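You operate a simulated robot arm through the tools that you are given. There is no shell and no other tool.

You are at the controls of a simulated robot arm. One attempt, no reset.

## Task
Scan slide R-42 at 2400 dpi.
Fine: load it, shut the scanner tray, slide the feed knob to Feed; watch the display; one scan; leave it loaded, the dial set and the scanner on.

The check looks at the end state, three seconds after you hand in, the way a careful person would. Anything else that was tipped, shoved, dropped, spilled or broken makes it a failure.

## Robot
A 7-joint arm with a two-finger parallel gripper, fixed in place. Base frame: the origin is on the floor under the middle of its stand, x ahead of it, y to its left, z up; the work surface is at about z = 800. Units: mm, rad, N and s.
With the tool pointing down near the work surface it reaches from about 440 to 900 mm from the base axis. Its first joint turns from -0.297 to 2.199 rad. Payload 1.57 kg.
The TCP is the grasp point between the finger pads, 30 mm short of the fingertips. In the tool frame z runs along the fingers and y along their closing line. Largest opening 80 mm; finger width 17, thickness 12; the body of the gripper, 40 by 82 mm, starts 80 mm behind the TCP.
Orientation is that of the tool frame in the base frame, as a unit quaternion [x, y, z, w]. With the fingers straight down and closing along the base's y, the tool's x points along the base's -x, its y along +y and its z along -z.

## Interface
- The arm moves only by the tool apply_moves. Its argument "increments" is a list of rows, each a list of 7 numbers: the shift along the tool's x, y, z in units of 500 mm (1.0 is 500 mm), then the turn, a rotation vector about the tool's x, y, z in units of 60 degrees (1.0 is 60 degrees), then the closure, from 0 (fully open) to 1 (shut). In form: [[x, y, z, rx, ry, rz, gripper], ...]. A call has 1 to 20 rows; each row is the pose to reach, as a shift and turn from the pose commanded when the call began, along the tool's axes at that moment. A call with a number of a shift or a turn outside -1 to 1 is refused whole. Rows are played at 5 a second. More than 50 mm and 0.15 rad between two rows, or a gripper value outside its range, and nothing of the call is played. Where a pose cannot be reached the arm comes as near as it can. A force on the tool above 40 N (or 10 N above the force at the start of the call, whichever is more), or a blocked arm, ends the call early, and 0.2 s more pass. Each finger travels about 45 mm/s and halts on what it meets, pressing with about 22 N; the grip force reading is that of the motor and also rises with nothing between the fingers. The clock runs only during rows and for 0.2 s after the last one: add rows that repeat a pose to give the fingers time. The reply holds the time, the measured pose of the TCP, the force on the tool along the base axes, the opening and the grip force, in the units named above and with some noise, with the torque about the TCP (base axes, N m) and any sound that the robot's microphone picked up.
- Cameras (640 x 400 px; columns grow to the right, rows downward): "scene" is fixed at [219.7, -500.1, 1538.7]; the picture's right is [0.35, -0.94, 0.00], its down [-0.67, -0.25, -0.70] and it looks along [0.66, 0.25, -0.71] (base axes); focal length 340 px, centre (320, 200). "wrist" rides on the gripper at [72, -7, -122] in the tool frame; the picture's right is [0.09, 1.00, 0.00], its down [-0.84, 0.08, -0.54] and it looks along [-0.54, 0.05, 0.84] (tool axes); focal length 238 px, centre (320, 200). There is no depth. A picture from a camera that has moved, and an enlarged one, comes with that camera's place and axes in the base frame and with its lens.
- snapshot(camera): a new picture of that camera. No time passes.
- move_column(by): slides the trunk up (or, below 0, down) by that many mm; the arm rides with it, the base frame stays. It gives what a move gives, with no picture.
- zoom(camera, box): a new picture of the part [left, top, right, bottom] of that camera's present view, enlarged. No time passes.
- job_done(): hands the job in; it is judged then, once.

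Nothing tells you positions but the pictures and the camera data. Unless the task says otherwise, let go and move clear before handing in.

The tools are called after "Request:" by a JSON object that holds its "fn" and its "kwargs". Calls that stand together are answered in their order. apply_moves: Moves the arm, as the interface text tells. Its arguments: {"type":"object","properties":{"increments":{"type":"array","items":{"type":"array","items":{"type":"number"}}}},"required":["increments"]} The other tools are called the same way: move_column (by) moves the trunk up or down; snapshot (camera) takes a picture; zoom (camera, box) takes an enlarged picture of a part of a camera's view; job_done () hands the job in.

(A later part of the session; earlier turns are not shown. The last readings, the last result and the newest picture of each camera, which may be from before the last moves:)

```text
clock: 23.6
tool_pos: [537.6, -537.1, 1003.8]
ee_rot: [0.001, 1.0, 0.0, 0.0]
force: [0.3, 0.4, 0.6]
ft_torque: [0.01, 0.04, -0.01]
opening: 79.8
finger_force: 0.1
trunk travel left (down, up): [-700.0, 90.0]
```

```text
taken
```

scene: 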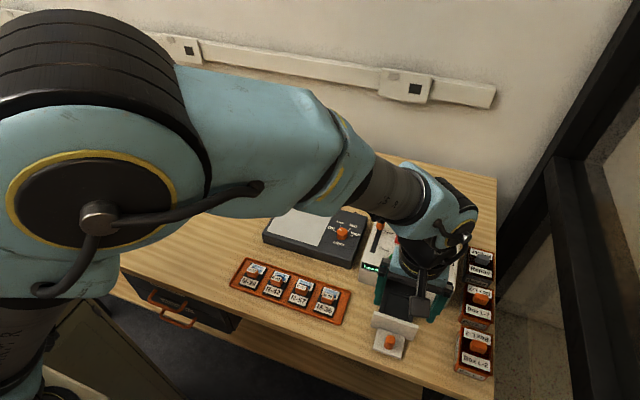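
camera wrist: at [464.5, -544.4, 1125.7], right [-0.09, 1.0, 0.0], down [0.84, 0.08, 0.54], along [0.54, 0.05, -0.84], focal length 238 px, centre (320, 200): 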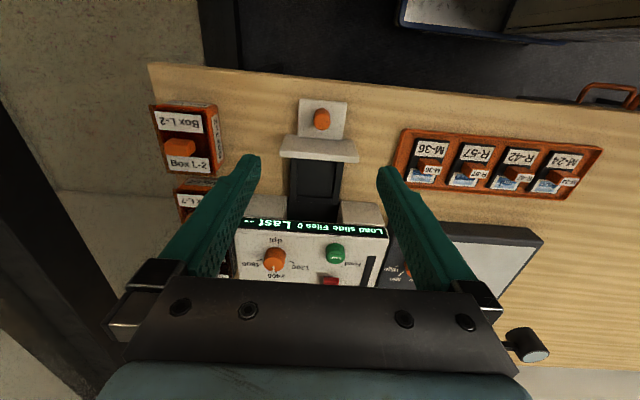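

Request:
{"fn": "zoom", "kwargs": {"camera": "wrist", "box": [240, 90, 400, 230]}}

Request:
{"fn": "zoom", "kwargs": {"camera": "wrist", "box": [390, 110, 610, 210]}}

Request:
{"fn": "zoom", "kwargs": {"camera": "scene", "box": [350, 250, 470, 370]}}

```text
2.86 times, centred on (320, 160) of wrist
camera zoom: at [464.5, -544.4, 1125.7], right [-0.09, 1.0, 0.0], down [0.84, 0.08, 0.54], along [0.54, 0.05, -0.84], focal length 681 px, centre (320, 314)
```

zoom: 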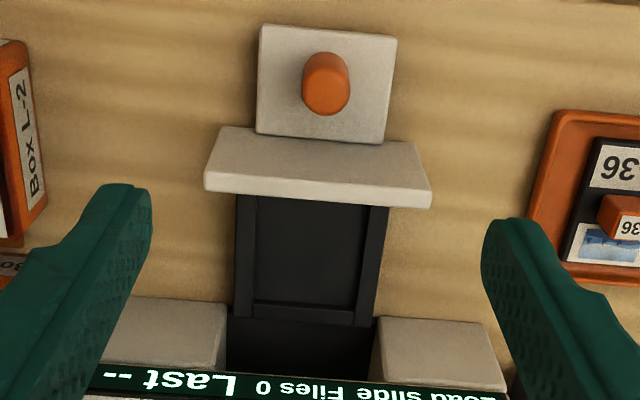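

```text
2.91 times, centred on (500, 160) of wrist
camera zoom: at [464.5, -544.4, 1125.7], right [-0.09, 1.0, 0.0], down [0.84, 0.08, 0.54], along [0.54, 0.05, -0.84], focal length 693 px, centre (-204, 316)
```

zoom: 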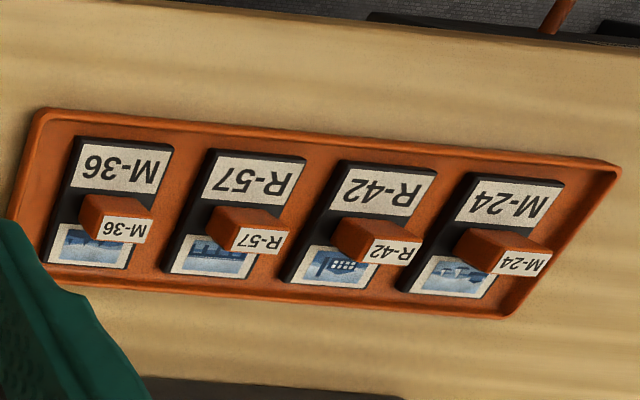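

```text
3.33 times, centred on (410, 310) of scene
camera zoom: at [219.7, -500.1, 1538.7], right [0.35, -0.94, 0.0], down [-0.67, -0.25, -0.7], along [0.66, 0.25, -0.71], focal length 1134 px, centre (20, -167)
```

zoom: 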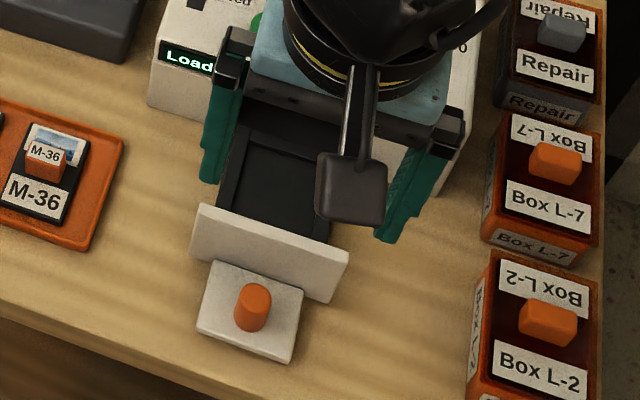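

The tray is open: a dark recess lies between the white front panel and a back wall. I'll take a closer view of the recess from two positions to place it accurately.

Request:
{"fn": "apply_moves", "kwargs": {"increments": [[-0.05, 0, 0.04, 0, 0, 0, 0], [-0.09, 0, 0.08, 0, 0, 0, 0], [-0.09, 0, 0.12, 0, 0, 0, 0], [-0.09, 0, 0.12, 0, 0, 0, 0]]}}

Request:
{"fn": "snapshot", "kwargs": {"camera": "wrist"}}

Request:
{"fn": "zoom", "kwargs": {"camera": "wrist", "box": [220, 50, 420, 175]}}

```text
clock: 24.6
tool_pos: [583.2, -534.5, 942.3]
ee_rot: [0.0, 1.0, 0.0, 0.0]
force: [0.1, -1.1, 0.5]
ft_torque: [0.04, 0.01, 0.01]
opening: 79.9
finger_force: 0.1
trunk travel left (down, up): [-700.0, 90.0]
```

```text
taken
camera wrist: at [510.9, -542.0, 1063.9], right [-0.09, 1.0, 0.0], down [0.84, 0.08, 0.54], along [0.54, 0.05, -0.84], focal length 238 px, centre (320, 200)
```

wrist: 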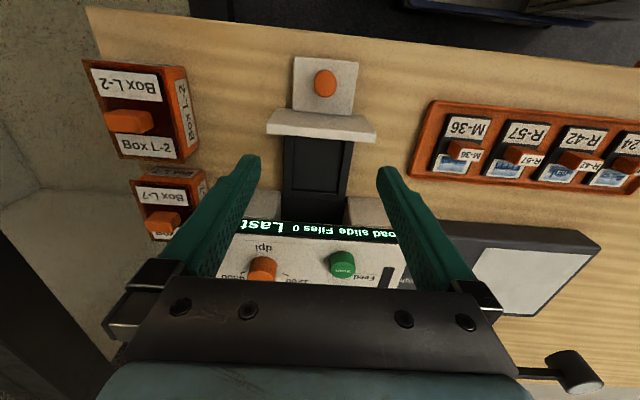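

```text
3.20 times, centred on (320, 112) of wrist
camera zoom: at [510.9, -542.0, 1063.9], right [-0.09, 1.0, 0.0], down [0.84, 0.08, 0.54], along [0.54, 0.05, -0.84], focal length 763 px, centre (320, 480)
```

zoom: 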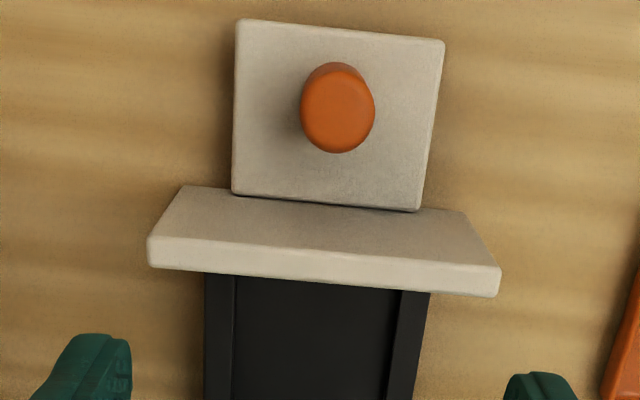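

Request:
{"fn": "zoom", "kwargs": {"camera": "wrist", "box": [250, 110, 378, 230]}}

```text
3.33 times, centred on (314, 170) of wrist
camera zoom: at [510.9, -542.0, 1063.9], right [-0.09, 1.0, 0.0], down [0.84, 0.08, 0.54], along [0.54, 0.05, -0.84], focal length 794 px, centre (340, 300)
```

zoom: 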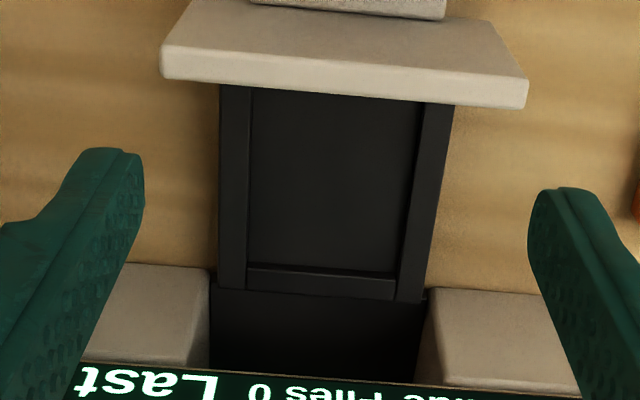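

I need a view straight down on the recess, so I'll move forward (staying above the scanner) to bring the wrist camera directly over it.

Request:
{"fn": "apply_moves", "kwargs": {"increments": [[-0.04, -0.002, -0.04, 0, 0, 0, 0], [-0.1, -0.004, -0.06, 0, 0, 0, 0], [-0.16, -0.004, -0.06, 0, 0, 0, 0], [-0.21, -0.004, -0.06, 0, 0, 0, 0], [-0.21, -0.004, -0.06, 0, 0, 0, 0]]}}

Request:
{"fn": "zoom", "kwargs": {"camera": "wrist", "box": [240, 0, 400, 100]}}

Request:
{"fn": "snapshot", "kwargs": {"camera": "wrist"}}

```text
clock: 25.8
tool_pos: [688.4, -535.8, 972.1]
ee_rot: [0.0, 1.0, 0.0, 0.0]
force: [-0.2, 0.4, -0.2]
ft_torque: [-0.04, -0.01, 0.02]
opening: 80.0
finger_force: 0.0
trunk travel left (down, up): [-700.0, 90.0]
```

```text
4.00 times, centred on (320, 50) of wrist
camera zoom: at [615.3, -543.4, 1093.2], right [-0.09, 1.0, 0.0], down [0.84, 0.08, 0.54], along [0.54, 0.05, -0.84], focal length 953 px, centre (320, 800)
```

zoom: 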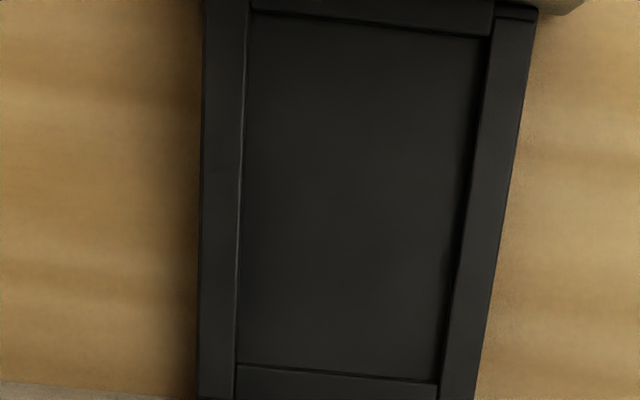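

```text
taken
camera wrist: at [615.3, -543.4, 1093.2], right [-0.09, 1.0, 0.0], down [0.84, 0.08, 0.54], along [0.54, 0.05, -0.84], focal length 238 px, centre (320, 200)
```

wrist: 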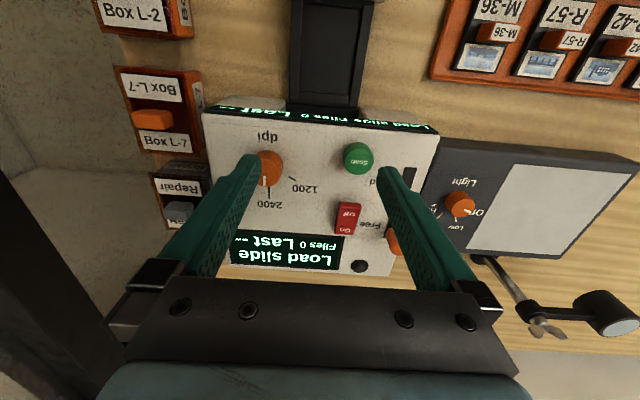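

The recess floor works out at z≈819, centred at (620, -535), about 73 × 53 mm. Now I'll move over the slide tray to look down on R-42.

Request:
{"fn": "apply_moves", "kwargs": {"increments": [[0.012, 0.07, -0.02, 0, 0, 0, 0], [0.024, 0.14, -0.04, 0, 0, 0, 0], [0.036, 0.21, -0.056, 0, 0, 0, 0], [0.048, 0.28, -0.056, 0, 0, 0, 0], [0.06, 0.36, -0.056, 0, 0, 0, 0], [0.072, 0.43, -0.056, 0, 0, 0, 0], [0.084, 0.5, -0.056, 0, 0, 0, 0], [0.096, 0.572, -0.056, 0, 0, 0, 0], [0.096, 0.572, -0.056, 0, 0, 0, 0]]}}

Request:
{"fn": "snapshot", "kwargs": {"camera": "wrist"}}

Request:
{"fn": "zoom", "kwargs": {"camera": "wrist", "box": [240, 20, 400, 120]}}

Request:
{"fn": "zoom", "kwargs": {"camera": "scene", "box": [340, 230, 470, 370]}}

```text
clock: 27.8
tool_pos: [637.8, -249.6, 998.6]
ee_rot: [0.0, 1.0, 0.0, 0.001]
force: [-0.1, -0.3, 0.5]
ft_torque: [-0.01, -0.01, 0.02]
opening: 79.8
finger_force: 0.0
trunk travel left (down, up): [-700.0, 90.0]
```

```text
taken
camera wrist: at [565.5, -256.8, 1119.6], right [-0.09, 1.0, 0.0], down [0.84, 0.08, 0.54], along [0.54, 0.05, -0.84], focal length 238 px, centre (320, 200)
```

wrist: 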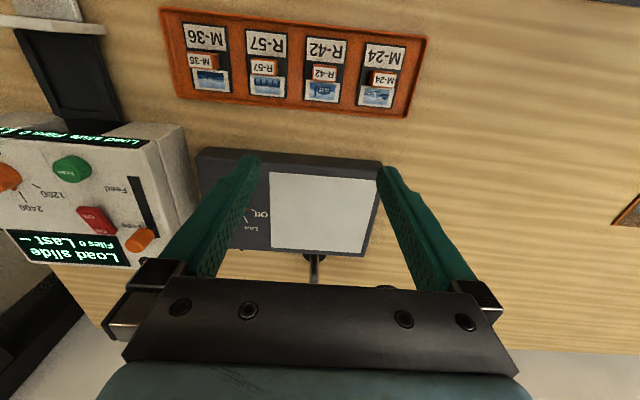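

```text
4.00 times, centred on (320, 70) of wrist
camera zoom: at [565.5, -256.8, 1119.6], right [-0.09, 1.0, 0.0], down [0.84, 0.08, 0.54], along [0.54, 0.05, -0.84], focal length 953 px, centre (320, 720)
```

zoom: 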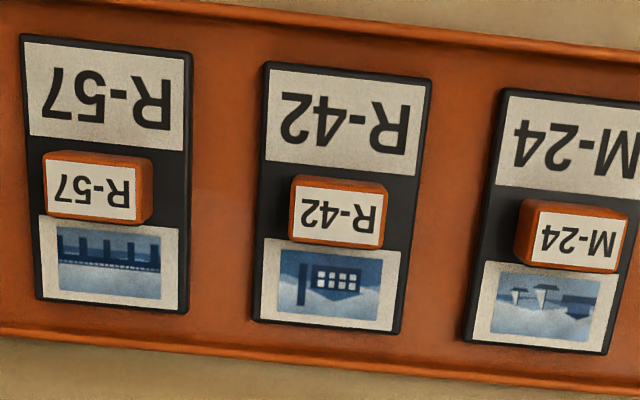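

```text
2.86 times, centred on (405, 300) of scene
camera zoom: at [219.7, -500.1, 1538.7], right [0.35, -0.94, 0.0], down [-0.67, -0.25, -0.7], along [0.66, 0.25, -0.71], focal length 972 px, centre (77, -86)
```

zoom: 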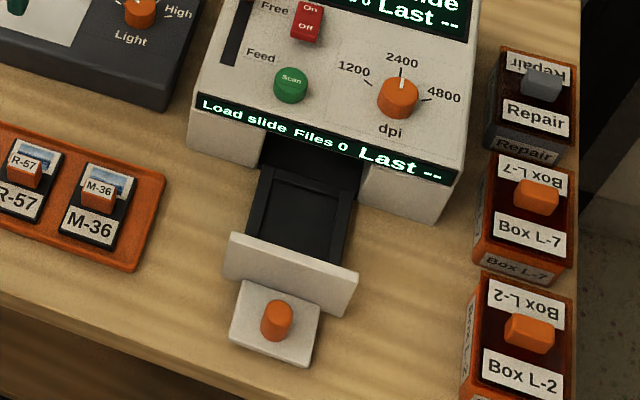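

R-42 is axis-aligned, about 65 × 45 mm, with its handle centred near (589, -250) and topped at z≈837. I'll move above the handle with the fingers partly closed and check alignment.

Request:
{"fn": "apply_moves", "kwargs": {"increments": [[0.05, 0, 0.05, 0, 0, 0, 0.15], [0.098, -0.001, 0.1, 0, 0, 0, 0.3], [0.098, -0.001, 0.16, 0, 0, 0, 0.4], [0.098, -0.001, 0.2, 0, 0, 0, 0.4], [0.098, -0.001, 0.2, 0, 0, 0, 0.4]]}}

Request:
{"fn": "zoom", "kwargs": {"camera": "wrist", "box": [240, 90, 400, 190]}}

Request:
{"fn": "zoom", "kwargs": {"camera": "scene", "box": [220, 230, 360, 340]}}

```text
clock: 29.0
tool_pos: [588.4, -250.1, 899.8]
ee_rot: [0.0, 1.0, 0.0, 0.0]
force: [0.5, -0.3, 0.2]
ft_torque: [-0.02, 0.01, -0.01]
opening: 48.0
finger_force: 0.1
trunk travel left (down, up): [-700.0, 90.0]
```

```text
4.00 times, centred on (320, 140) of wrist
camera zoom: at [516.1, -256.9, 1021.5], right [-0.09, 1.0, 0.0], down [0.84, 0.08, 0.54], along [0.54, 0.05, -0.84], focal length 953 px, centre (320, 440)
```

zoom: 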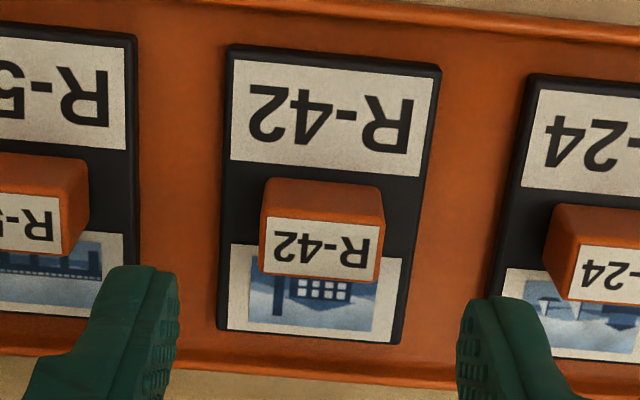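

```text
3.64 times, centred on (290, 285) of scene
camera zoom: at [219.7, -500.1, 1538.7], right [0.35, -0.94, 0.0], down [-0.67, -0.25, -0.7], along [0.66, 0.25, -0.71], focal length 1237 px, centre (429, -109)
```

zoom: 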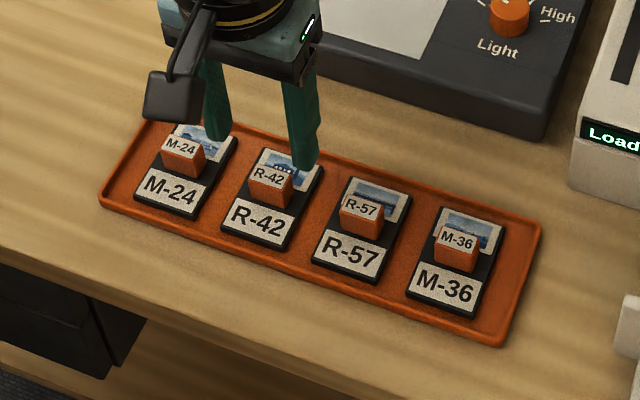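

The handle is centred on the approach line. I'll descend 50 mm and grip it above the slide face.

Request:
{"fn": "apply_moves", "kwargs": {"increments": [[0, 0, 0.03, 0, 0, 0, 0.4], [0, 0, 0.06, 0, 0, 0, 0.4], [0, 0, 0.085, 0, 0, 0, 0.4], [0, 0, 0.1, 0, 0, 0, 0.4], [0, 0, 0.1, 0, 0, 0, 0.4]]}}

Request:
{"fn": "zoom", "kwargs": {"camera": "wrist", "box": [240, 110, 400, 210]}}

Request:
{"fn": "zoom", "kwargs": {"camera": "scene", "box": [240, 240, 320, 320]}}

```text
clock: 30.2
tool_pos: [589.1, -251.0, 850.2]
ee_rot: [0.0, 1.0, 0.0, 0.0]
force: [0.0, -0.2, 0.1]
ft_torque: [0.0, 0.0, 0.01]
opening: 48.0
finger_force: 0.1
trunk travel left (down, up): [-700.0, 90.0]
```

```text
4.00 times, centred on (320, 160) of wrist
camera zoom: at [517.2, -256.9, 970.4], right [-0.09, 1.0, 0.0], down [0.84, 0.08, 0.54], along [0.54, 0.05, -0.84], focal length 953 px, centre (320, 360)
```

zoom: 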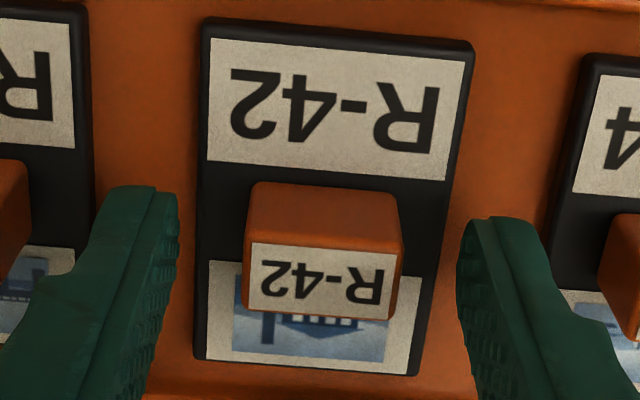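

```text
5.00 times, centred on (280, 280) of scene
camera zoom: at [219.7, -500.1, 1538.7], right [0.35, -0.94, 0.0], down [-0.67, -0.25, -0.7], along [0.66, 0.25, -0.71], focal length 1701 px, centre (520, -200)
```

zoom: 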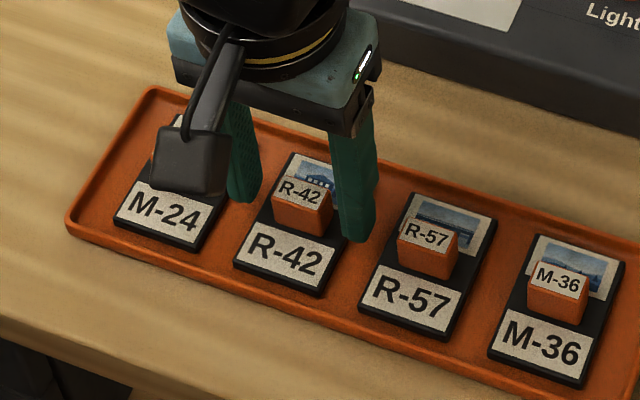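

Request:
{"fn": "apply_moves", "kwargs": {"increments": [[0, 0, 0, 0, 0, 0, 0.6], [0, 0, 0, 0, 0, 0, 0.85], [0, 0, 0, 0, 0, 0, 0.85], [0, 0, 0, 0, 0, 0, 0.85]]}}

Request:
{"fn": "zoom", "kwargs": {"camera": "wrist", "box": [240, 110, 400, 210]}}

```text
clock: 31.2
tool_pos: [589.8, -250.3, 848.0]
ee_rot: [-0.001, 1.0, 0.001, 0.0]
force: [-0.5, 0.1, -0.1]
ft_torque: [-0.01, 0.01, 0.0]
opening: 24.8
finger_force: 22.1
trunk travel left (down, up): [-700.0, 90.0]
```

```text
4.00 times, centred on (320, 160) of wrist
camera zoom: at [517.3, -256.9, 970.5], right [-0.09, 1.0, 0.0], down [0.84, 0.08, 0.54], along [0.54, 0.05, -0.84], focal length 953 px, centre (320, 360)
```

zoom: 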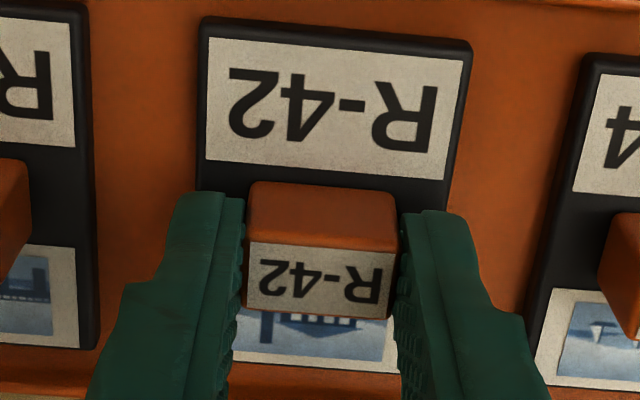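

The handle is gripped (24.8 mm, 22 N). I'll lift straight up and check that the slide comes level and alone.

Request:
{"fn": "apply_moves", "kwargs": {"increments": [[0, 0, -0.015, 0, 0, 0, 0.85], [0, 0, -0.04, 0, 0, 0, 0.85], [0, 0, -0.08, 0, 0, 0, 0.85], [0, 0, -0.13, 0, 0, 0, 0.85], [0, 0, -0.19, 0, 0, 0, 0.85], [0, 0, -0.24, 0, 0, 0, 0.85], [0, 0, -0.24, 0, 0, 0, 0.85]]}}

Request:
{"fn": "snapshot", "kwargs": {"camera": "wrist"}}

Request:
{"fn": "zoom", "kwargs": {"camera": "scene", "box": [200, 180, 380, 340]}}

```text
clock: 32.8
tool_pos: [591.6, -252.1, 970.4]
ee_rot: [0.0, 1.0, 0.0, 0.0]
force: [0.4, -0.6, -0.4]
ft_torque: [0.02, 0.05, -0.03]
opening: 25.0
finger_force: 22.1
trunk travel left (down, up): [-700.0, 90.0]
```

```text
taken
camera wrist: at [520.0, -258.6, 1092.0], right [-0.09, 1.0, 0.0], down [0.84, 0.08, 0.54], along [0.54, 0.05, -0.84], focal length 238 px, centre (320, 200)
```

wrist: 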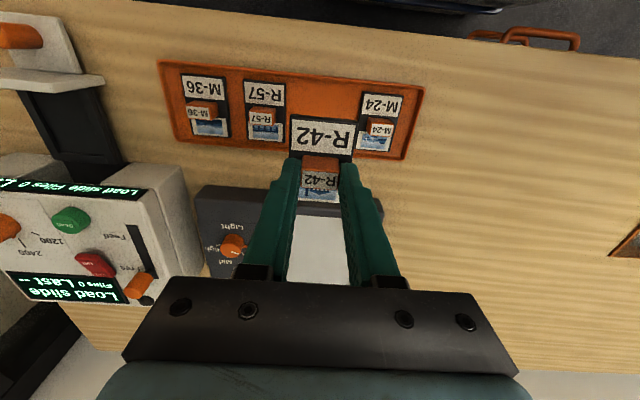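

```text
2.50 times, centred on (290, 260) of scene
camera zoom: at [219.7, -500.1, 1538.7], right [0.35, -0.94, 0.0], down [-0.67, -0.25, -0.7], along [0.66, 0.25, -0.71], focal length 851 px, centre (395, 50)
```

zoom: 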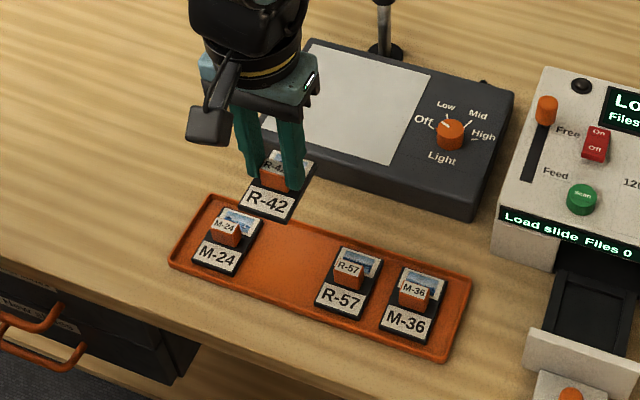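

R-42 is lifted level and alone. I'll carry it over the open scanner tray at this height.

Request:
{"fn": "apply_moves", "kwargs": {"increments": [[-0.003, -0.04, 0, 0, 0, 0, 0.85], [-0.012, -0.11, 0, 0, 0, 0, 0.85], [-0.02, -0.18, 0, 0, 0, 0, 0.85], [-0.028, -0.25, 0, 0, 0, 0, 0.85], [-0.036, -0.32, 0, 0, 0, 0, 0.85], [-0.044, -0.39, 0, 0, 0, 0, 0.85], [-0.052, -0.46, 0, 0, 0, 0, 0.85], [-0.06, -0.53, 0, 0, 0, 0, 0.85], [-0.06, -0.568, 0, 0, 0, 0, 0.85], [-0.06, -0.568, 0, 0, 0, 0, 0.85]]}}

Request:
{"fn": "snapshot", "kwargs": {"camera": "wrist"}}

Request:
{"fn": "zoom", "kwargs": {"camera": "wrist", "box": [240, 90, 400, 230]}}

Request:
{"fn": "zoom", "kwargs": {"camera": "scene", "box": [340, 200, 480, 350]}}

```text
clock: 35.0
tool_pos: [620.9, -536.7, 968.2]
ee_rot: [-0.001, 1.0, 0.0, 0.0]
force: [0.9, -0.2, -0.3]
ft_torque: [0.0, -0.01, 0.0]
opening: 24.9
finger_force: 21.9
trunk travel left (down, up): [-700.0, 90.0]
```

```text
taken
camera wrist: at [547.7, -543.0, 1089.2], right [-0.09, 1.0, 0.0], down [0.84, 0.08, 0.54], along [0.54, 0.05, -0.84], focal length 238 px, centre (320, 200)
```

wrist: 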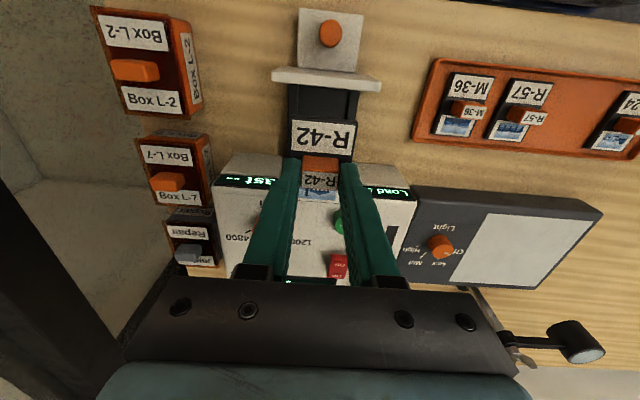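

```text
2.86 times, centred on (320, 160) of wrist
camera zoom: at [547.7, -543.0, 1089.2], right [-0.09, 1.0, 0.0], down [0.84, 0.08, 0.54], along [0.54, 0.05, -0.84], focal length 681 px, centre (320, 314)
```

zoom: 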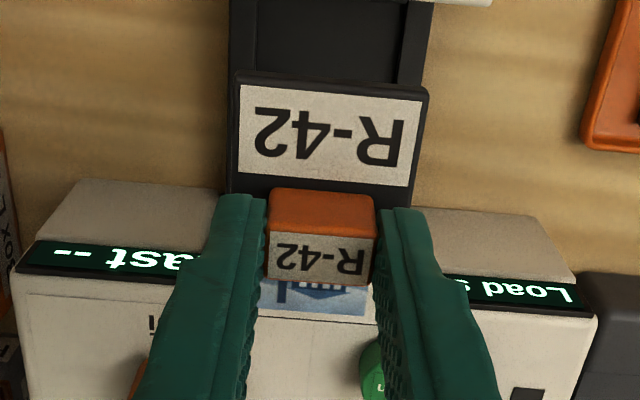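

```text
2.67 times, centred on (410, 275) of scene
camera zoom: at [219.7, -500.1, 1538.7], right [0.35, -0.94, 0.0], down [-0.67, -0.25, -0.7], along [0.66, 0.25, -0.71], focal length 907 px, centre (80, 0)
```

zoom: 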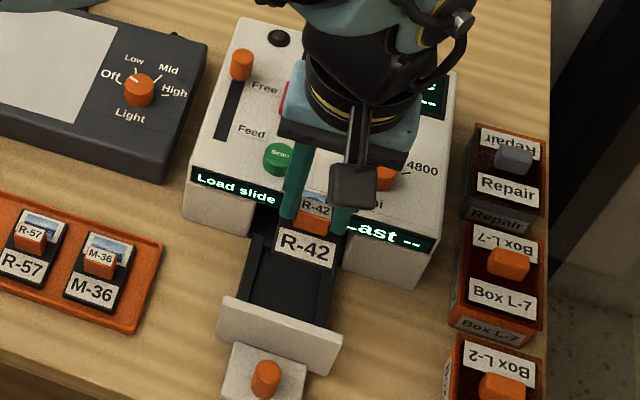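

The slide is over the recess. I'll lower it partway and check the alignment with the rails.

Request:
{"fn": "apply_moves", "kwargs": {"increments": [[0, 0, 0.04, 0, 0, 0, 0.85], [0, 0, 0.08, 0, 0, 0, 0.85], [0, 0, 0.12, 0, 0, 0, 0.85], [0, 0, 0.15, 0, 0, 0, 0.85], [0, 0, 0.15, 0, 0, 0, 0.85]]}}

Request:
{"fn": "zoom", "kwargs": {"camera": "wrist", "box": [220, 70, 420, 220]}}

Request:
{"fn": "zoom", "kwargs": {"camera": "scene", "box": [360, 240, 450, 340]}}

```text
clock: 36.2
tool_pos: [620.4, -533.2, 893.8]
ee_rot: [0.0, 1.0, 0.0, 0.0]
force: [0.5, -1.0, -0.6]
ft_torque: [-0.01, -0.01, 0.02]
opening: 24.8
finger_force: 22.0
trunk travel left (down, up): [-700.0, 90.0]
```

```text
2.67 times, centred on (320, 145) of wrist
camera zoom: at [548.2, -540.2, 1015.2], right [-0.09, 1.0, 0.0], down [0.84, 0.08, 0.54], along [0.54, 0.05, -0.84], focal length 636 px, centre (320, 347)
```

zoom: 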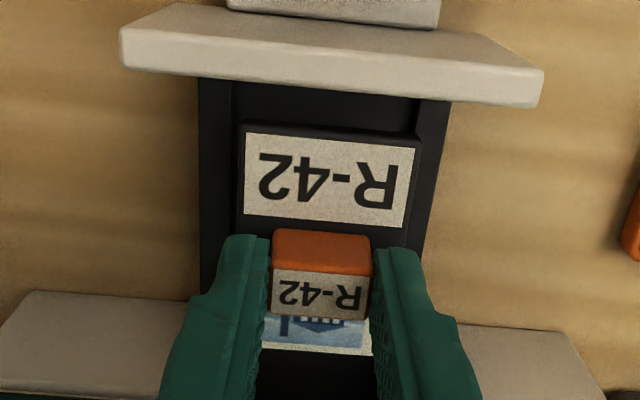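

```text
4.00 times, centred on (405, 290) of scene
camera zoom: at [219.7, -500.1, 1538.7], right [0.35, -0.94, 0.0], down [-0.67, -0.25, -0.7], along [0.66, 0.25, -0.71], focal length 1361 px, centre (-20, -160)
```

zoom: 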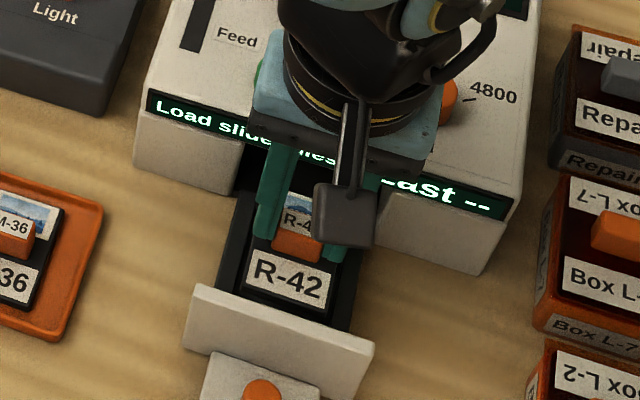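

The slide is centred over the recess within about 1 mm. I'll lower it further in small steps and watch the force for contact.

Request:
{"fn": "apply_moves", "kwargs": {"increments": [[0, -0.001, 0.012, 0, 0, 0, 0.85], [0, -0.001, 0.024, 0, 0, 0, 0.85], [0, -0.001, 0.036, 0, 0, 0, 0.85], [0, -0.001, 0.044, 0, 0, 0, 0.85], [0, -0.001, 0.044, 0, 0, 0, 0.85]]}}

Request:
{"fn": "zoom", "kwargs": {"camera": "wrist", "box": [220, 80, 420, 220]}}

Request:
{"fn": "zoom", "kwargs": {"camera": "scene", "box": [370, 260, 440, 330]}}

```text
clock: 37.4
tool_pos: [619.8, -534.8, 871.9]
ee_rot: [0.0, 1.0, 0.0, -0.001]
force: [-0.8, -0.6, -0.8]
ft_torque: [-0.03, 0.0, 0.0]
opening: 25.1
finger_force: 22.1
trunk travel left (down, up): [-700.0, 90.0]
```

```text
2.86 times, centred on (320, 150) of wrist
camera zoom: at [547.3, -542.2, 994.2], right [-0.09, 1.0, 0.0], down [0.84, 0.08, 0.54], along [0.54, 0.05, -0.84], focal length 681 px, centre (320, 343)
```

zoom: 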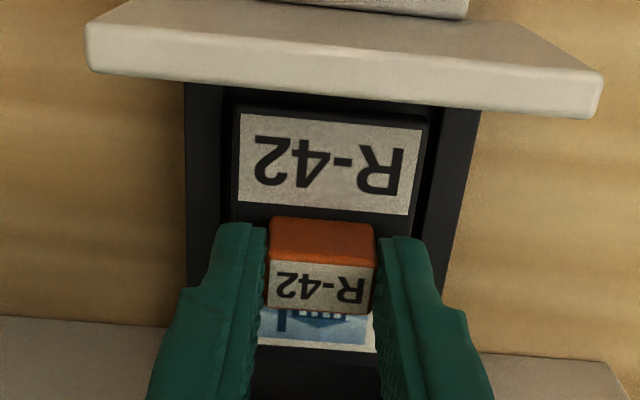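

```text
5.71 times, centred on (405, 295) of scene
camera zoom: at [219.7, -500.1, 1538.7], right [0.35, -0.94, 0.0], down [-0.67, -0.25, -0.7], along [0.66, 0.25, -0.71], focal length 1944 px, centre (-166, -343)
```

zoom: 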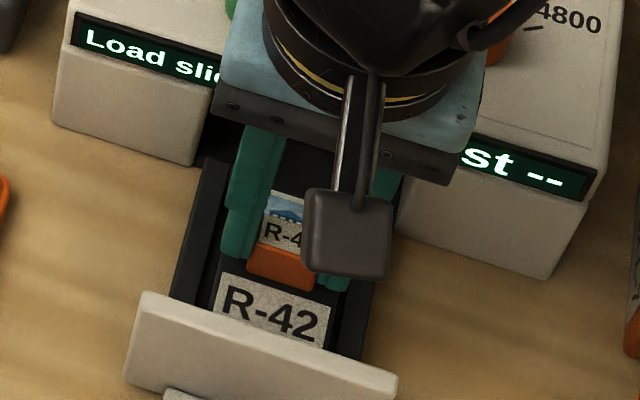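

Request:
{"fn": "apply_moves", "kwargs": {"increments": [[0, 0, 0.003, 0, 0, 0, 0.85], [0, 0, 0.006, 0, 0, 0, 0.85], [0, 0, 0.008, 0, 0, 0, 0.85], [0, 0, 0.008, 0, 0, 0, 0.85]]}}

```text
clock: 38.4
tool_pos: [621.6, -535.9, 869.4]
ee_rot: [0.0, 1.0, 0.0, 0.0]
force: [0.0, 0.2, -0.5]
ft_torque: [0.02, -0.03, 0.01]
opening: 24.8
finger_force: 22.1
trunk travel left (down, up): [-700.0, 90.0]
```

No contact yet; I'll continue down in small steps.

Request:
{"fn": "apply_moves", "kwargs": {"increments": [[0, 0, 0.002, 0, 0, 0, 0.85], [0, 0, 0.004, 0, 0, 0, 0.85], [0, 0, 0.006, 0, 0, 0, 0.85], [0, 0, 0.006, 0, 0, 0, 0.85]]}}

Request:
{"fn": "zoom", "kwargs": {"camera": "wrist", "box": [220, 80, 420, 220]}}

```text
clock: 39.4
tool_pos: [620.1, -533.0, 865.9]
ee_rot: [0.001, 1.0, 0.0, 0.0]
force: [0.2, 0.2, -0.2]
ft_torque: [-0.02, 0.01, 0.0]
opening: 24.9
finger_force: 21.9
trunk travel left (down, up): [-700.0, 90.0]
```

```text
2.86 times, centred on (320, 150) of wrist
camera zoom: at [548.0, -541.4, 986.9], right [-0.09, 1.0, 0.0], down [0.84, 0.08, 0.54], along [0.54, 0.05, -0.84], focal length 681 px, centre (320, 343)
```

zoom: 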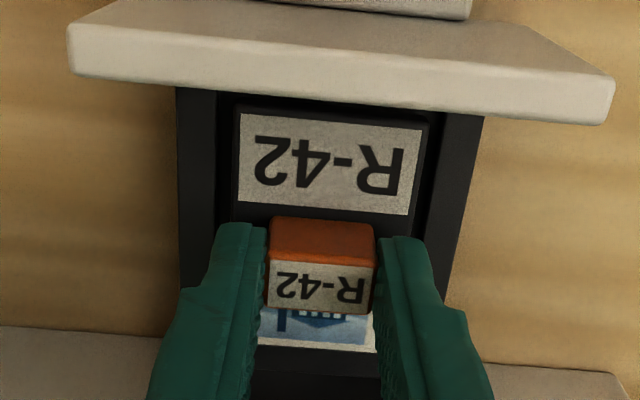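

Request:
{"fn": "apply_moves", "kwargs": {"increments": [[0, 0, 0.002, 0, 0, 0, 0.85], [0, 0, 0.004, 0, 0, 0, 0.85], [0, 0, 0.006, 0, 0, 0, 0.85], [0, 0, 0.006, 0, 0, 0, 0.85]]}}

```text
clock: 40.4
tool_pos: [620.7, -535.8, 863.4]
ee_rot: [0.0, 1.0, 0.0, 0.001]
force: [-0.4, -0.9, -0.4]
ft_torque: [-0.01, 0.02, -0.01]
opening: 24.7
finger_force: 21.8
trunk travel left (down, up): [-700.0, 90.0]
```

Request:
{"fn": "apply_moves", "kwargs": {"increments": [[0, 0, 0.002, 0, 0, 0, 0.85], [0, 0, 0.004, 0, 0, 0, 0.85], [0, 0, 0.006, 0, 0, 0, 0.85], [0, 0, 0.006, 0, 0, 0, 0.85]]}}

Request:
{"fn": "zoom", "kwargs": {"camera": "wrist", "box": [220, 80, 420, 220]}}

```text
clock: 41.4
tool_pos: [621.1, -534.1, 860.4]
ee_rot: [0.0, 1.0, -0.001, 0.0]
force: [0.4, 5.1, 18.3]
ft_torque: [0.21, 0.1, -0.01]
opening: 25.0
finger_force: 21.9
trunk travel left (down, up): [-700.0, 90.0]
```

```text
2.86 times, centred on (320, 150) of wrist
camera zoom: at [548.5, -541.9, 982.1], right [-0.09, 1.0, 0.0], down [0.84, 0.08, 0.54], along [0.54, 0.05, -0.84], focal length 681 px, centre (320, 343)
```

zoom: 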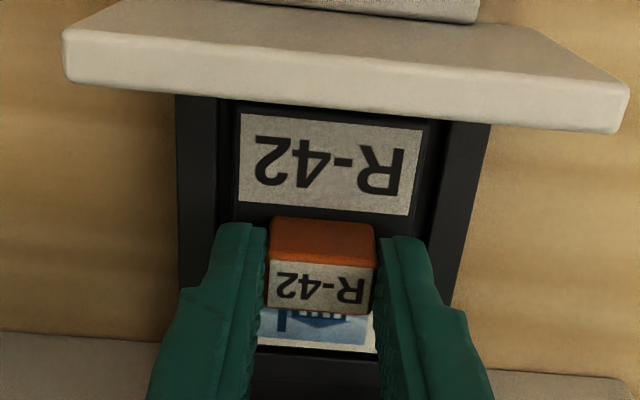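

Contact with 18 N upward force: the slide is down between the rails. I'll open the fingers slightly and check that it sits flat before withdrawing.

Request:
{"fn": "apply_moves", "kwargs": {"increments": [[0, 0, -0.001, 0, 0, 0, 0.8], [0, 0, -0.001, 0, 0, 0, 0.65], [0, 0, -0.001, 0, 0, 0, 0.55], [0, 0, -0.001, 0, 0, 0, 0.55]]}}

Request:
{"fn": "zoom", "kwargs": {"camera": "wrist", "box": [220, 80, 420, 220]}}

```text
clock: 42.4
tool_pos: [620.4, -535.7, 859.5]
ee_rot: [0.0, 1.0, 0.0, 0.0]
force: [0.2, -0.8, -0.4]
ft_torque: [0.0, 0.0, -0.02]
opening: 36.0
finger_force: 0.1
trunk travel left (down, up): [-700.0, 90.0]
```

```text
2.86 times, centred on (320, 150) of wrist
camera zoom: at [547.9, -542.4, 980.4], right [-0.09, 1.0, 0.0], down [0.84, 0.08, 0.54], along [0.54, 0.05, -0.84], focal length 681 px, centre (320, 343)
```

zoom: 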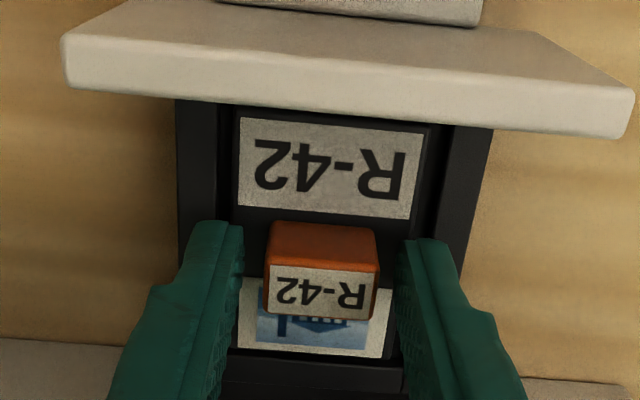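

The slide is released and looks seated. I'll rise and inspect it from above.

Request:
{"fn": "apply_moves", "kwargs": {"increments": [[0, 0, -0.02, 0, 0, 0, 0.55], [0, 0, -0.06, 0, 0, 0, 0.55], [0, 0, -0.12, 0, 0, 0, 0.5], [0, 0, -0.2, 0, 0, 0, 0.4], [-0.07, 0, -0.22, 0, 0, 0, 0.4], [-0.13, 0, -0.22, 0, 0, 0, 0.4], [-0.13, 0, -0.22, 0, 0, 0, 0.4]]}}

Request:
{"fn": "zoom", "kwargs": {"camera": "wrist", "box": [230, 0, 410, 112]}}

Request:
{"fn": "zoom", "kwargs": {"camera": "scene", "box": [360, 250, 450, 340]}}

```text
clock: 44.0
tool_pos: [684.8, -536.6, 970.1]
ee_rot: [0.0, 1.0, 0.001, 0.0]
force: [-0.2, 0.2, -0.3]
ft_torque: [-0.04, 0.0, 0.01]
opening: 47.8
finger_force: 0.1
trunk travel left (down, up): [-700.0, 90.0]
```

```text
3.56 times, centred on (320, 56) of wrist
camera zoom: at [612.8, -543.5, 1091.6], right [-0.09, 1.0, 0.0], down [0.84, 0.08, 0.54], along [0.54, 0.05, -0.84], focal length 848 px, centre (320, 712)
```

zoom: 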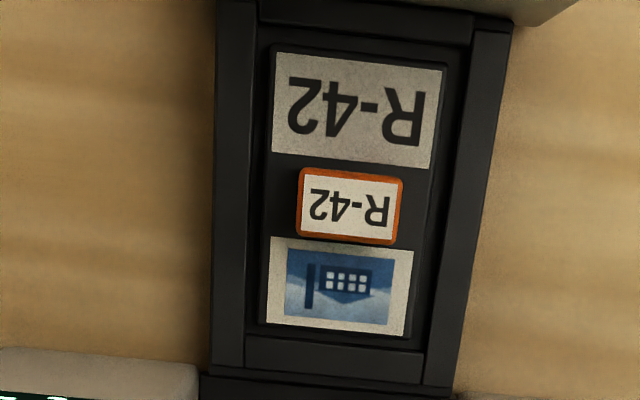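

```text
4.44 times, centred on (405, 295) of scene
camera zoom: at [219.7, -500.1, 1538.7], right [0.35, -0.94, 0.0], down [-0.67, -0.25, -0.7], along [0.66, 0.25, -0.71], focal length 1512 px, centre (-58, -222)
```

zoom: 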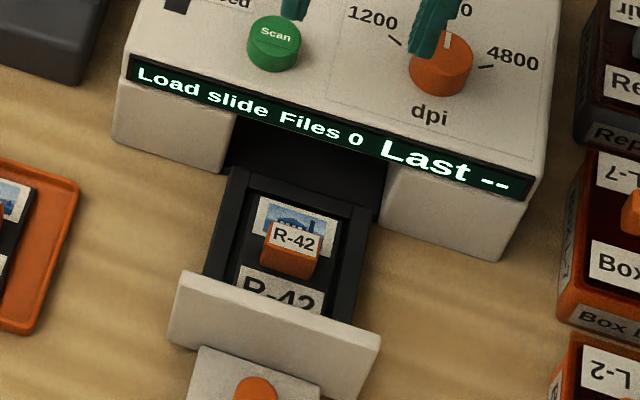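

R-42 sits flat and centred in the recess. Now I'll go back to the tray knob (now around x≈539) to push the tray shut.

Request:
{"fn": "apply_moves", "kwargs": {"increments": [[0.07, 0, 0, 0, 0, 0, 0.45], [0.14, 0.001, 0, 0, 0, 0, 0.5], [0.21, 0.002, 0, 0, 0, 0, 0.5], [0.28, 0.002, 0.02, 0, 0, 0, 0.5], [0.29, 0.002, 0.08, 0, 0, 0, 0.5], [0.29, 0.002, 0.14, 0, 0, 0, 0.5], [0.29, 0.002, 0.14, 0, 0, 0, 0.5]]}}

Request:
{"fn": "zoom", "kwargs": {"camera": "wrist", "box": [240, 90, 400, 190]}}

```text
clock: 45.6
tool_pos: [538.5, -535.1, 900.1]
ee_rot: [0.0, 1.0, 0.0, 0.0]
force: [-0.3, 0.2, -0.1]
ft_torque: [-0.02, -0.02, 0.03]
opening: 39.9
finger_force: 0.1
trunk travel left (down, up): [-700.0, 90.0]
```

```text
4.00 times, centred on (320, 140) of wrist
camera zoom: at [466.3, -541.5, 1020.7], right [-0.09, 1.0, 0.0], down [0.84, 0.08, 0.54], along [0.54, 0.05, -0.84], focal length 953 px, centre (320, 440)
```

zoom: 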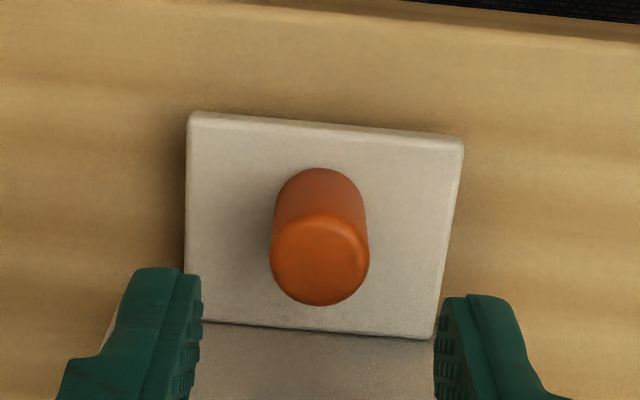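

Request:
{"fn": "apply_moves", "kwargs": {"increments": [[0, 0, 0.03, 0, 0, 0, 0.5], [0, 0, 0.06, 0, 0, 0, 0.5], [0, 0, 0.085, 0, 0, 0, 0.5], [0, 0, 0.095, 0, 0, 0, 0.5], [0, 0, 0.095, 0, 0, 0, 0.7], [0, 0, 0.095, 0, 0, 0, 0.9], [0, 0, 0.095, 0, 0, 0, 0.9], [0, 0, 0.095, 0, 0, 0, 0.9]]}}

Request:
{"fn": "zoom", "kwargs": {"camera": "wrist", "box": [220, 90, 420, 215]}}

```text
clock: 47.4
tool_pos: [539.4, -534.0, 851.6]
ee_rot: [0.0, 1.0, -0.001, 0.001]
force: [-0.4, -12.9, -1.5]
ft_torque: [-0.39, -0.07, 0.02]
opening: 18.7
finger_force: 33.2
trunk travel left (down, up): [-700.0, 90.0]
```

```text
3.20 times, centred on (320, 152) of wrist
camera zoom: at [467.2, -541.3, 973.6], right [-0.09, 1.0, 0.0], down [0.84, 0.08, 0.54], along [0.54, 0.05, -0.84], focal length 763 px, centre (320, 352)
```

zoom: 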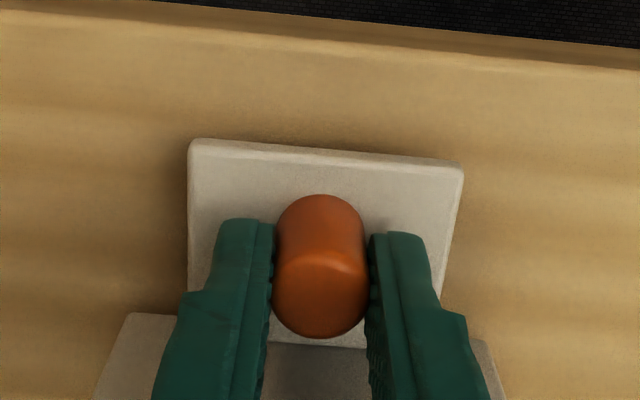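

The knob is gripped. I'll push the tray in gently toward its closed position at x≈631.

Request:
{"fn": "apply_moves", "kwargs": {"increments": [[-0.005, -0.002, 0, 0, 0, 0, 0.9], [-0.015, -0.003, 0, 0, 0, 0, 0.9], [-0.03, -0.003, 0, 0, 0, 0, 0.9], [-0.045, -0.003, 0, 0, 0, 0, 0.9], [-0.06, -0.003, 0, 0, 0, 0, 0.9], [-0.075, -0.003, 0, 0, 0, 0, 0.9], [-0.09, -0.003, 0, 0, 0, 0, 0.9], [-0.105, -0.003, 0, 0, 0, 0, 0.9], [-0.12, -0.003, 0, 0, 0, 0, 0.9], [-0.135, -0.003, 0, 0, 0, 0, 0.9], [-0.15, -0.003, 0, 0, 0, 0, 0.9], [-0.162, -0.003, 0, 0, 0, 0, 0.9], [-0.172, -0.003, 0, 0, 0, 0, 0.9], [-0.178, -0.003, 0, 0, 0, 0, 0.9], [-0.182, -0.003, 0, 0, 0, 0, 0.9], [-0.182, -0.003, 0, 0, 0, 0, 0.9]]}}

Request:
{"fn": "snapshot", "kwargs": {"camera": "wrist"}}

Request:
{"fn": "zoom", "kwargs": {"camera": "scene", "box": [350, 190, 480, 330]}}

```text
clock: 50.8
tool_pos: [631.2, -534.7, 852.3]
ee_rot: [0.0, 1.0, 0.001, -0.001]
force: [-2.6, 26.4, -8.2]
ft_torque: [0.79, -0.14, -0.04]
opening: 18.8
finger_force: 32.9
trunk travel left (down, up): [-700.0, 90.0]
```

```text
taken
camera wrist: at [559.6, -542.1, 973.8], right [-0.09, 1.0, 0.0], down [0.84, 0.08, 0.54], along [0.54, 0.05, -0.84], focal length 238 px, centre (320, 200)
```

wrist: 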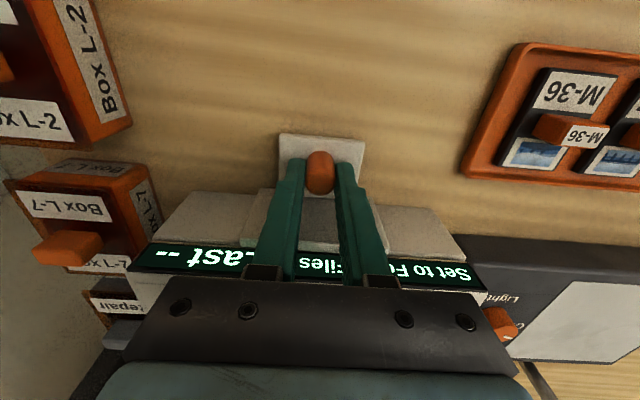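

```text
2.86 times, centred on (415, 260) of scene
camera zoom: at [219.7, -500.1, 1538.7], right [0.35, -0.94, 0.0], down [-0.67, -0.25, -0.7], along [0.66, 0.25, -0.71], focal length 972 px, centre (49, 29)
```

zoom: 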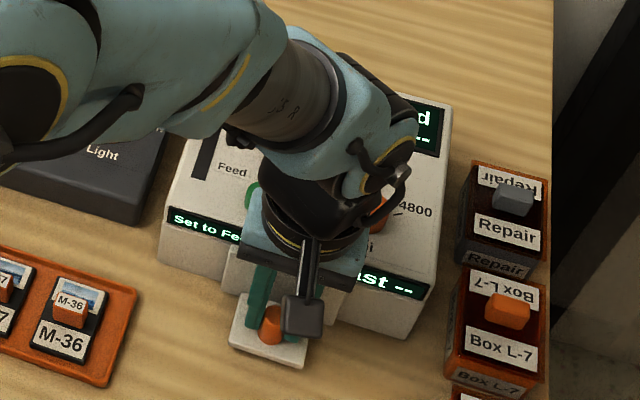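

The display now reads "Set to Feed", so the tray is shut. I'll relax the sideways load, release the knob and rise clear.

Request:
{"fn": "apply_moves", "kwargs": {"increments": [[0, 0.002, 0, 0, 0, 0, 0.9], [0, 0.002, 0, 0, 0, 0, 0.7], [0, 0.002, 0, 0, 0, 0, 0.5], [0, 0.002, 0, 0, 0, 0, 0.5], [0, 0.002, -0.04, 0, 0, 0, 0.5], [0, 0.002, -0.1, 0, 0, 0, 0.5], [0, 0.002, -0.18, 0, 0, 0, 0.5], [0, 0.002, -0.26, 0, 0, 0, 0.5], [0, 0.002, -0.3, 0, 0, 0, 0.5]]}}

Request:
{"fn": "snapshot", "kwargs": {"camera": "wrist"}}

Request:
{"fn": "zoom", "kwargs": {"camera": "scene", "box": [350, 190, 480, 330]}}

```text
clock: 52.8
tool_pos: [630.2, -535.1, 1002.5]
ee_rot: [0.0, 1.0, 0.0, 0.0]
force: [-1.3, 0.7, 0.0]
ft_torque: [0.03, -0.02, -0.02]
opening: 39.9
finger_force: 0.0
trunk travel left (down, up): [-700.0, 90.0]
```

```text
taken
camera wrist: at [558.5, -541.7, 1124.2], right [-0.09, 1.0, 0.0], down [0.84, 0.08, 0.54], along [0.54, 0.05, -0.84], focal length 238 px, centre (320, 200)
```

wrist: 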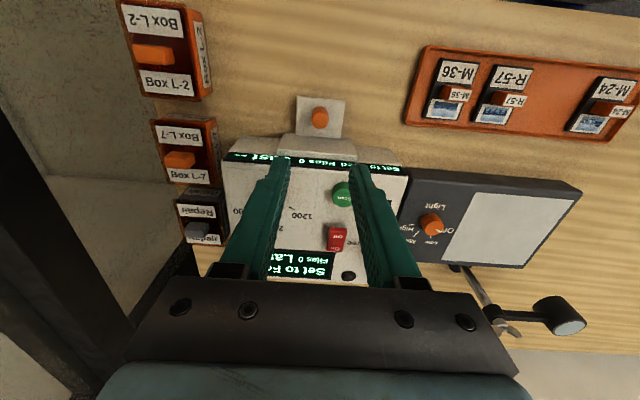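

```text
2.86 times, centred on (415, 260) of scene
camera zoom: at [219.7, -500.1, 1538.7], right [0.35, -0.94, 0.0], down [-0.67, -0.25, -0.7], along [0.66, 0.25, -0.71], focal length 972 px, centre (49, 29)
```

zoom: 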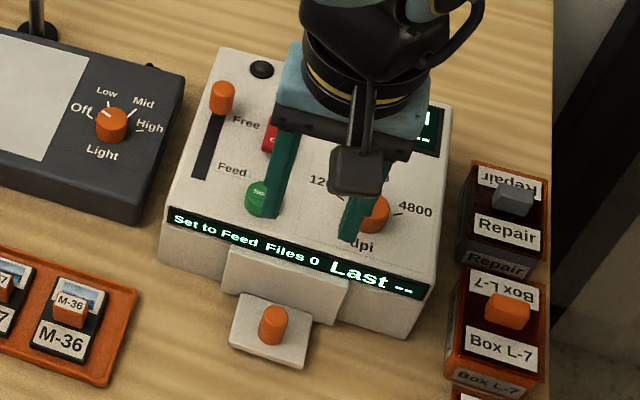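

The tray is shut cleanly. Next is the feed knob at Free, near (785, -445). I'll hover near it for a close look.

Request:
{"fn": "apply_moves", "kwargs": {"increments": [[-0.06, 0.04, 0, 0, 0, 0, 0.4], [-0.12, 0.08, 0, 0, 0, 0, 0.4], [-0.18, 0.12, 0, 0, 0, 0, 0.4], [-0.24, 0.16, 0, 0, 0, 0, 0.4], [-0.26, 0.176, 0.02, 0, 0, 0, 0.4], [-0.26, 0.176, 0.02, 0, 0, 0, 0.4]]}}

Request:
{"fn": "snapshot", "kwargs": {"camera": "wrist"}}

Request:
{"fn": "zoom", "kwargs": {"camera": "wrist", "box": [240, 80, 400, 180]}}

Request:
{"fn": "snapshot", "kwargs": {"camera": "scene"}}

```text
clock: 54.2
tool_pos: [760.8, -444.4, 994.7]
ee_rot: [0.0, 1.0, -0.001, 0.0]
force: [0.9, 0.3, 0.1]
ft_torque: [0.0, 0.0, 0.01]
opening: 48.1
finger_force: 0.1
trunk travel left (down, up): [-700.0, 90.0]
```

```text
taken
camera wrist: at [688.7, -451.3, 1115.4], right [-0.09, 1.0, 0.0], down [0.84, 0.08, 0.54], along [0.54, 0.05, -0.84], focal length 238 px, centre (320, 200)
```

wrist: 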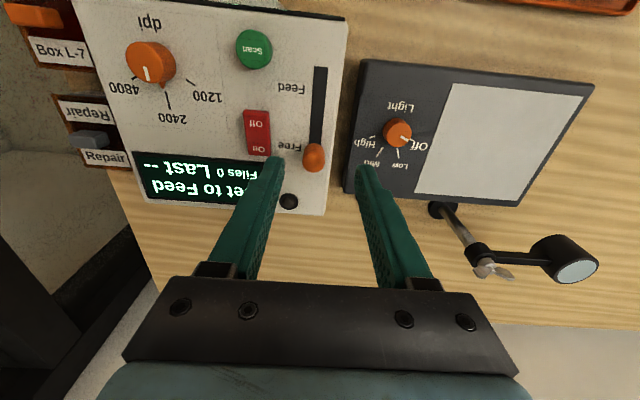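

```text
4.00 times, centred on (320, 130) of wrist
camera zoom: at [688.7, -451.3, 1115.4], right [-0.09, 1.0, 0.0], down [0.84, 0.08, 0.54], along [0.54, 0.05, -0.84], focal length 953 px, centre (320, 480)
```

zoom: 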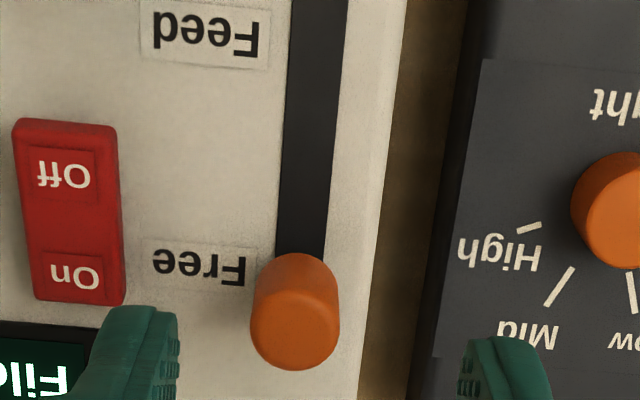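

```text
taken
```

scene: 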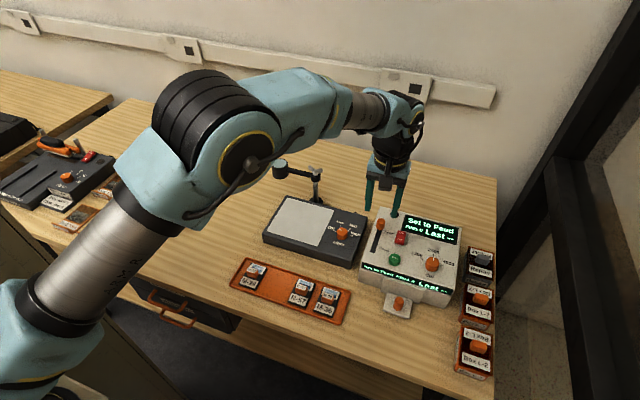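

The feed knob's top centre is about (776, -449, 915). The red power switch edge is at y≈-491, so I'll keep the opening narrow (36 mm) to stay clear of it and move above the knob.

Request:
{"fn": "apply_moves", "kwargs": {"increments": [[-0.015, -0.004, 0.02, 0, 0, 0, 0.55], [-0.031, -0.009, 0.04, 0, 0, 0, 0.55], [-0.031, -0.009, 0.064, 0, 0, 0, 0.55], [-0.031, -0.009, 0.064, 0, 0, 0, 0.55]]}}

Request:
{"fn": "zoom", "kwargs": {"camera": "wrist", "box": [240, 90, 400, 190]}}

Request:
{"fn": "zoom", "kwargs": {"camera": "scene", "box": [340, 180, 460, 280]}}

```text
clock: 55.2
tool_pos: [777.1, -451.2, 961.1]
ee_rot: [0.0, 1.0, 0.0, 0.0]
force: [-0.7, -0.2, 0.7]
ft_torque: [-0.02, -0.03, 0.01]
opening: 36.1
finger_force: 0.2
trunk travel left (down, up): [-700.0, 90.0]
```

```text
4.00 times, centred on (320, 140) of wrist
camera zoom: at [704.8, -457.2, 1083.1], right [-0.09, 1.0, 0.0], down [0.84, 0.08, 0.54], along [0.54, 0.05, -0.84], focal length 953 px, centre (320, 440)
```

zoom: 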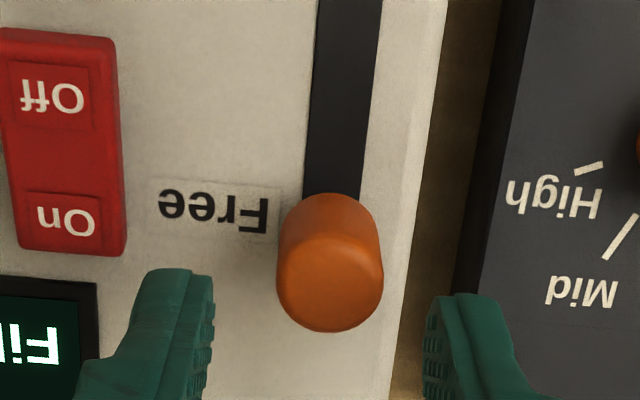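

```text
4.00 times, centred on (400, 230) of scene
camera zoom: at [219.7, -500.1, 1538.7], right [0.35, -0.94, 0.0], down [-0.67, -0.25, -0.7], along [0.66, 0.25, -0.71], focal length 1361 px, centre (0, 80)
```

zoom: 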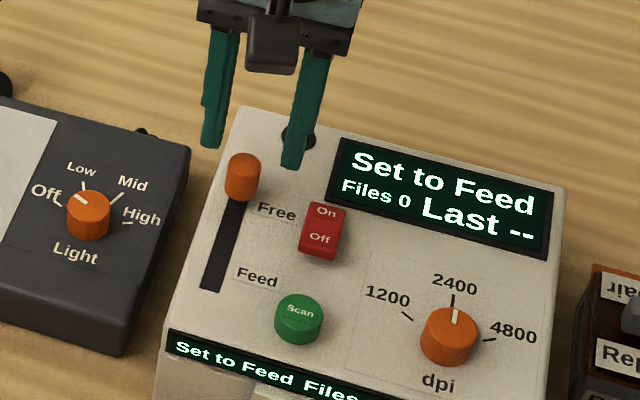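

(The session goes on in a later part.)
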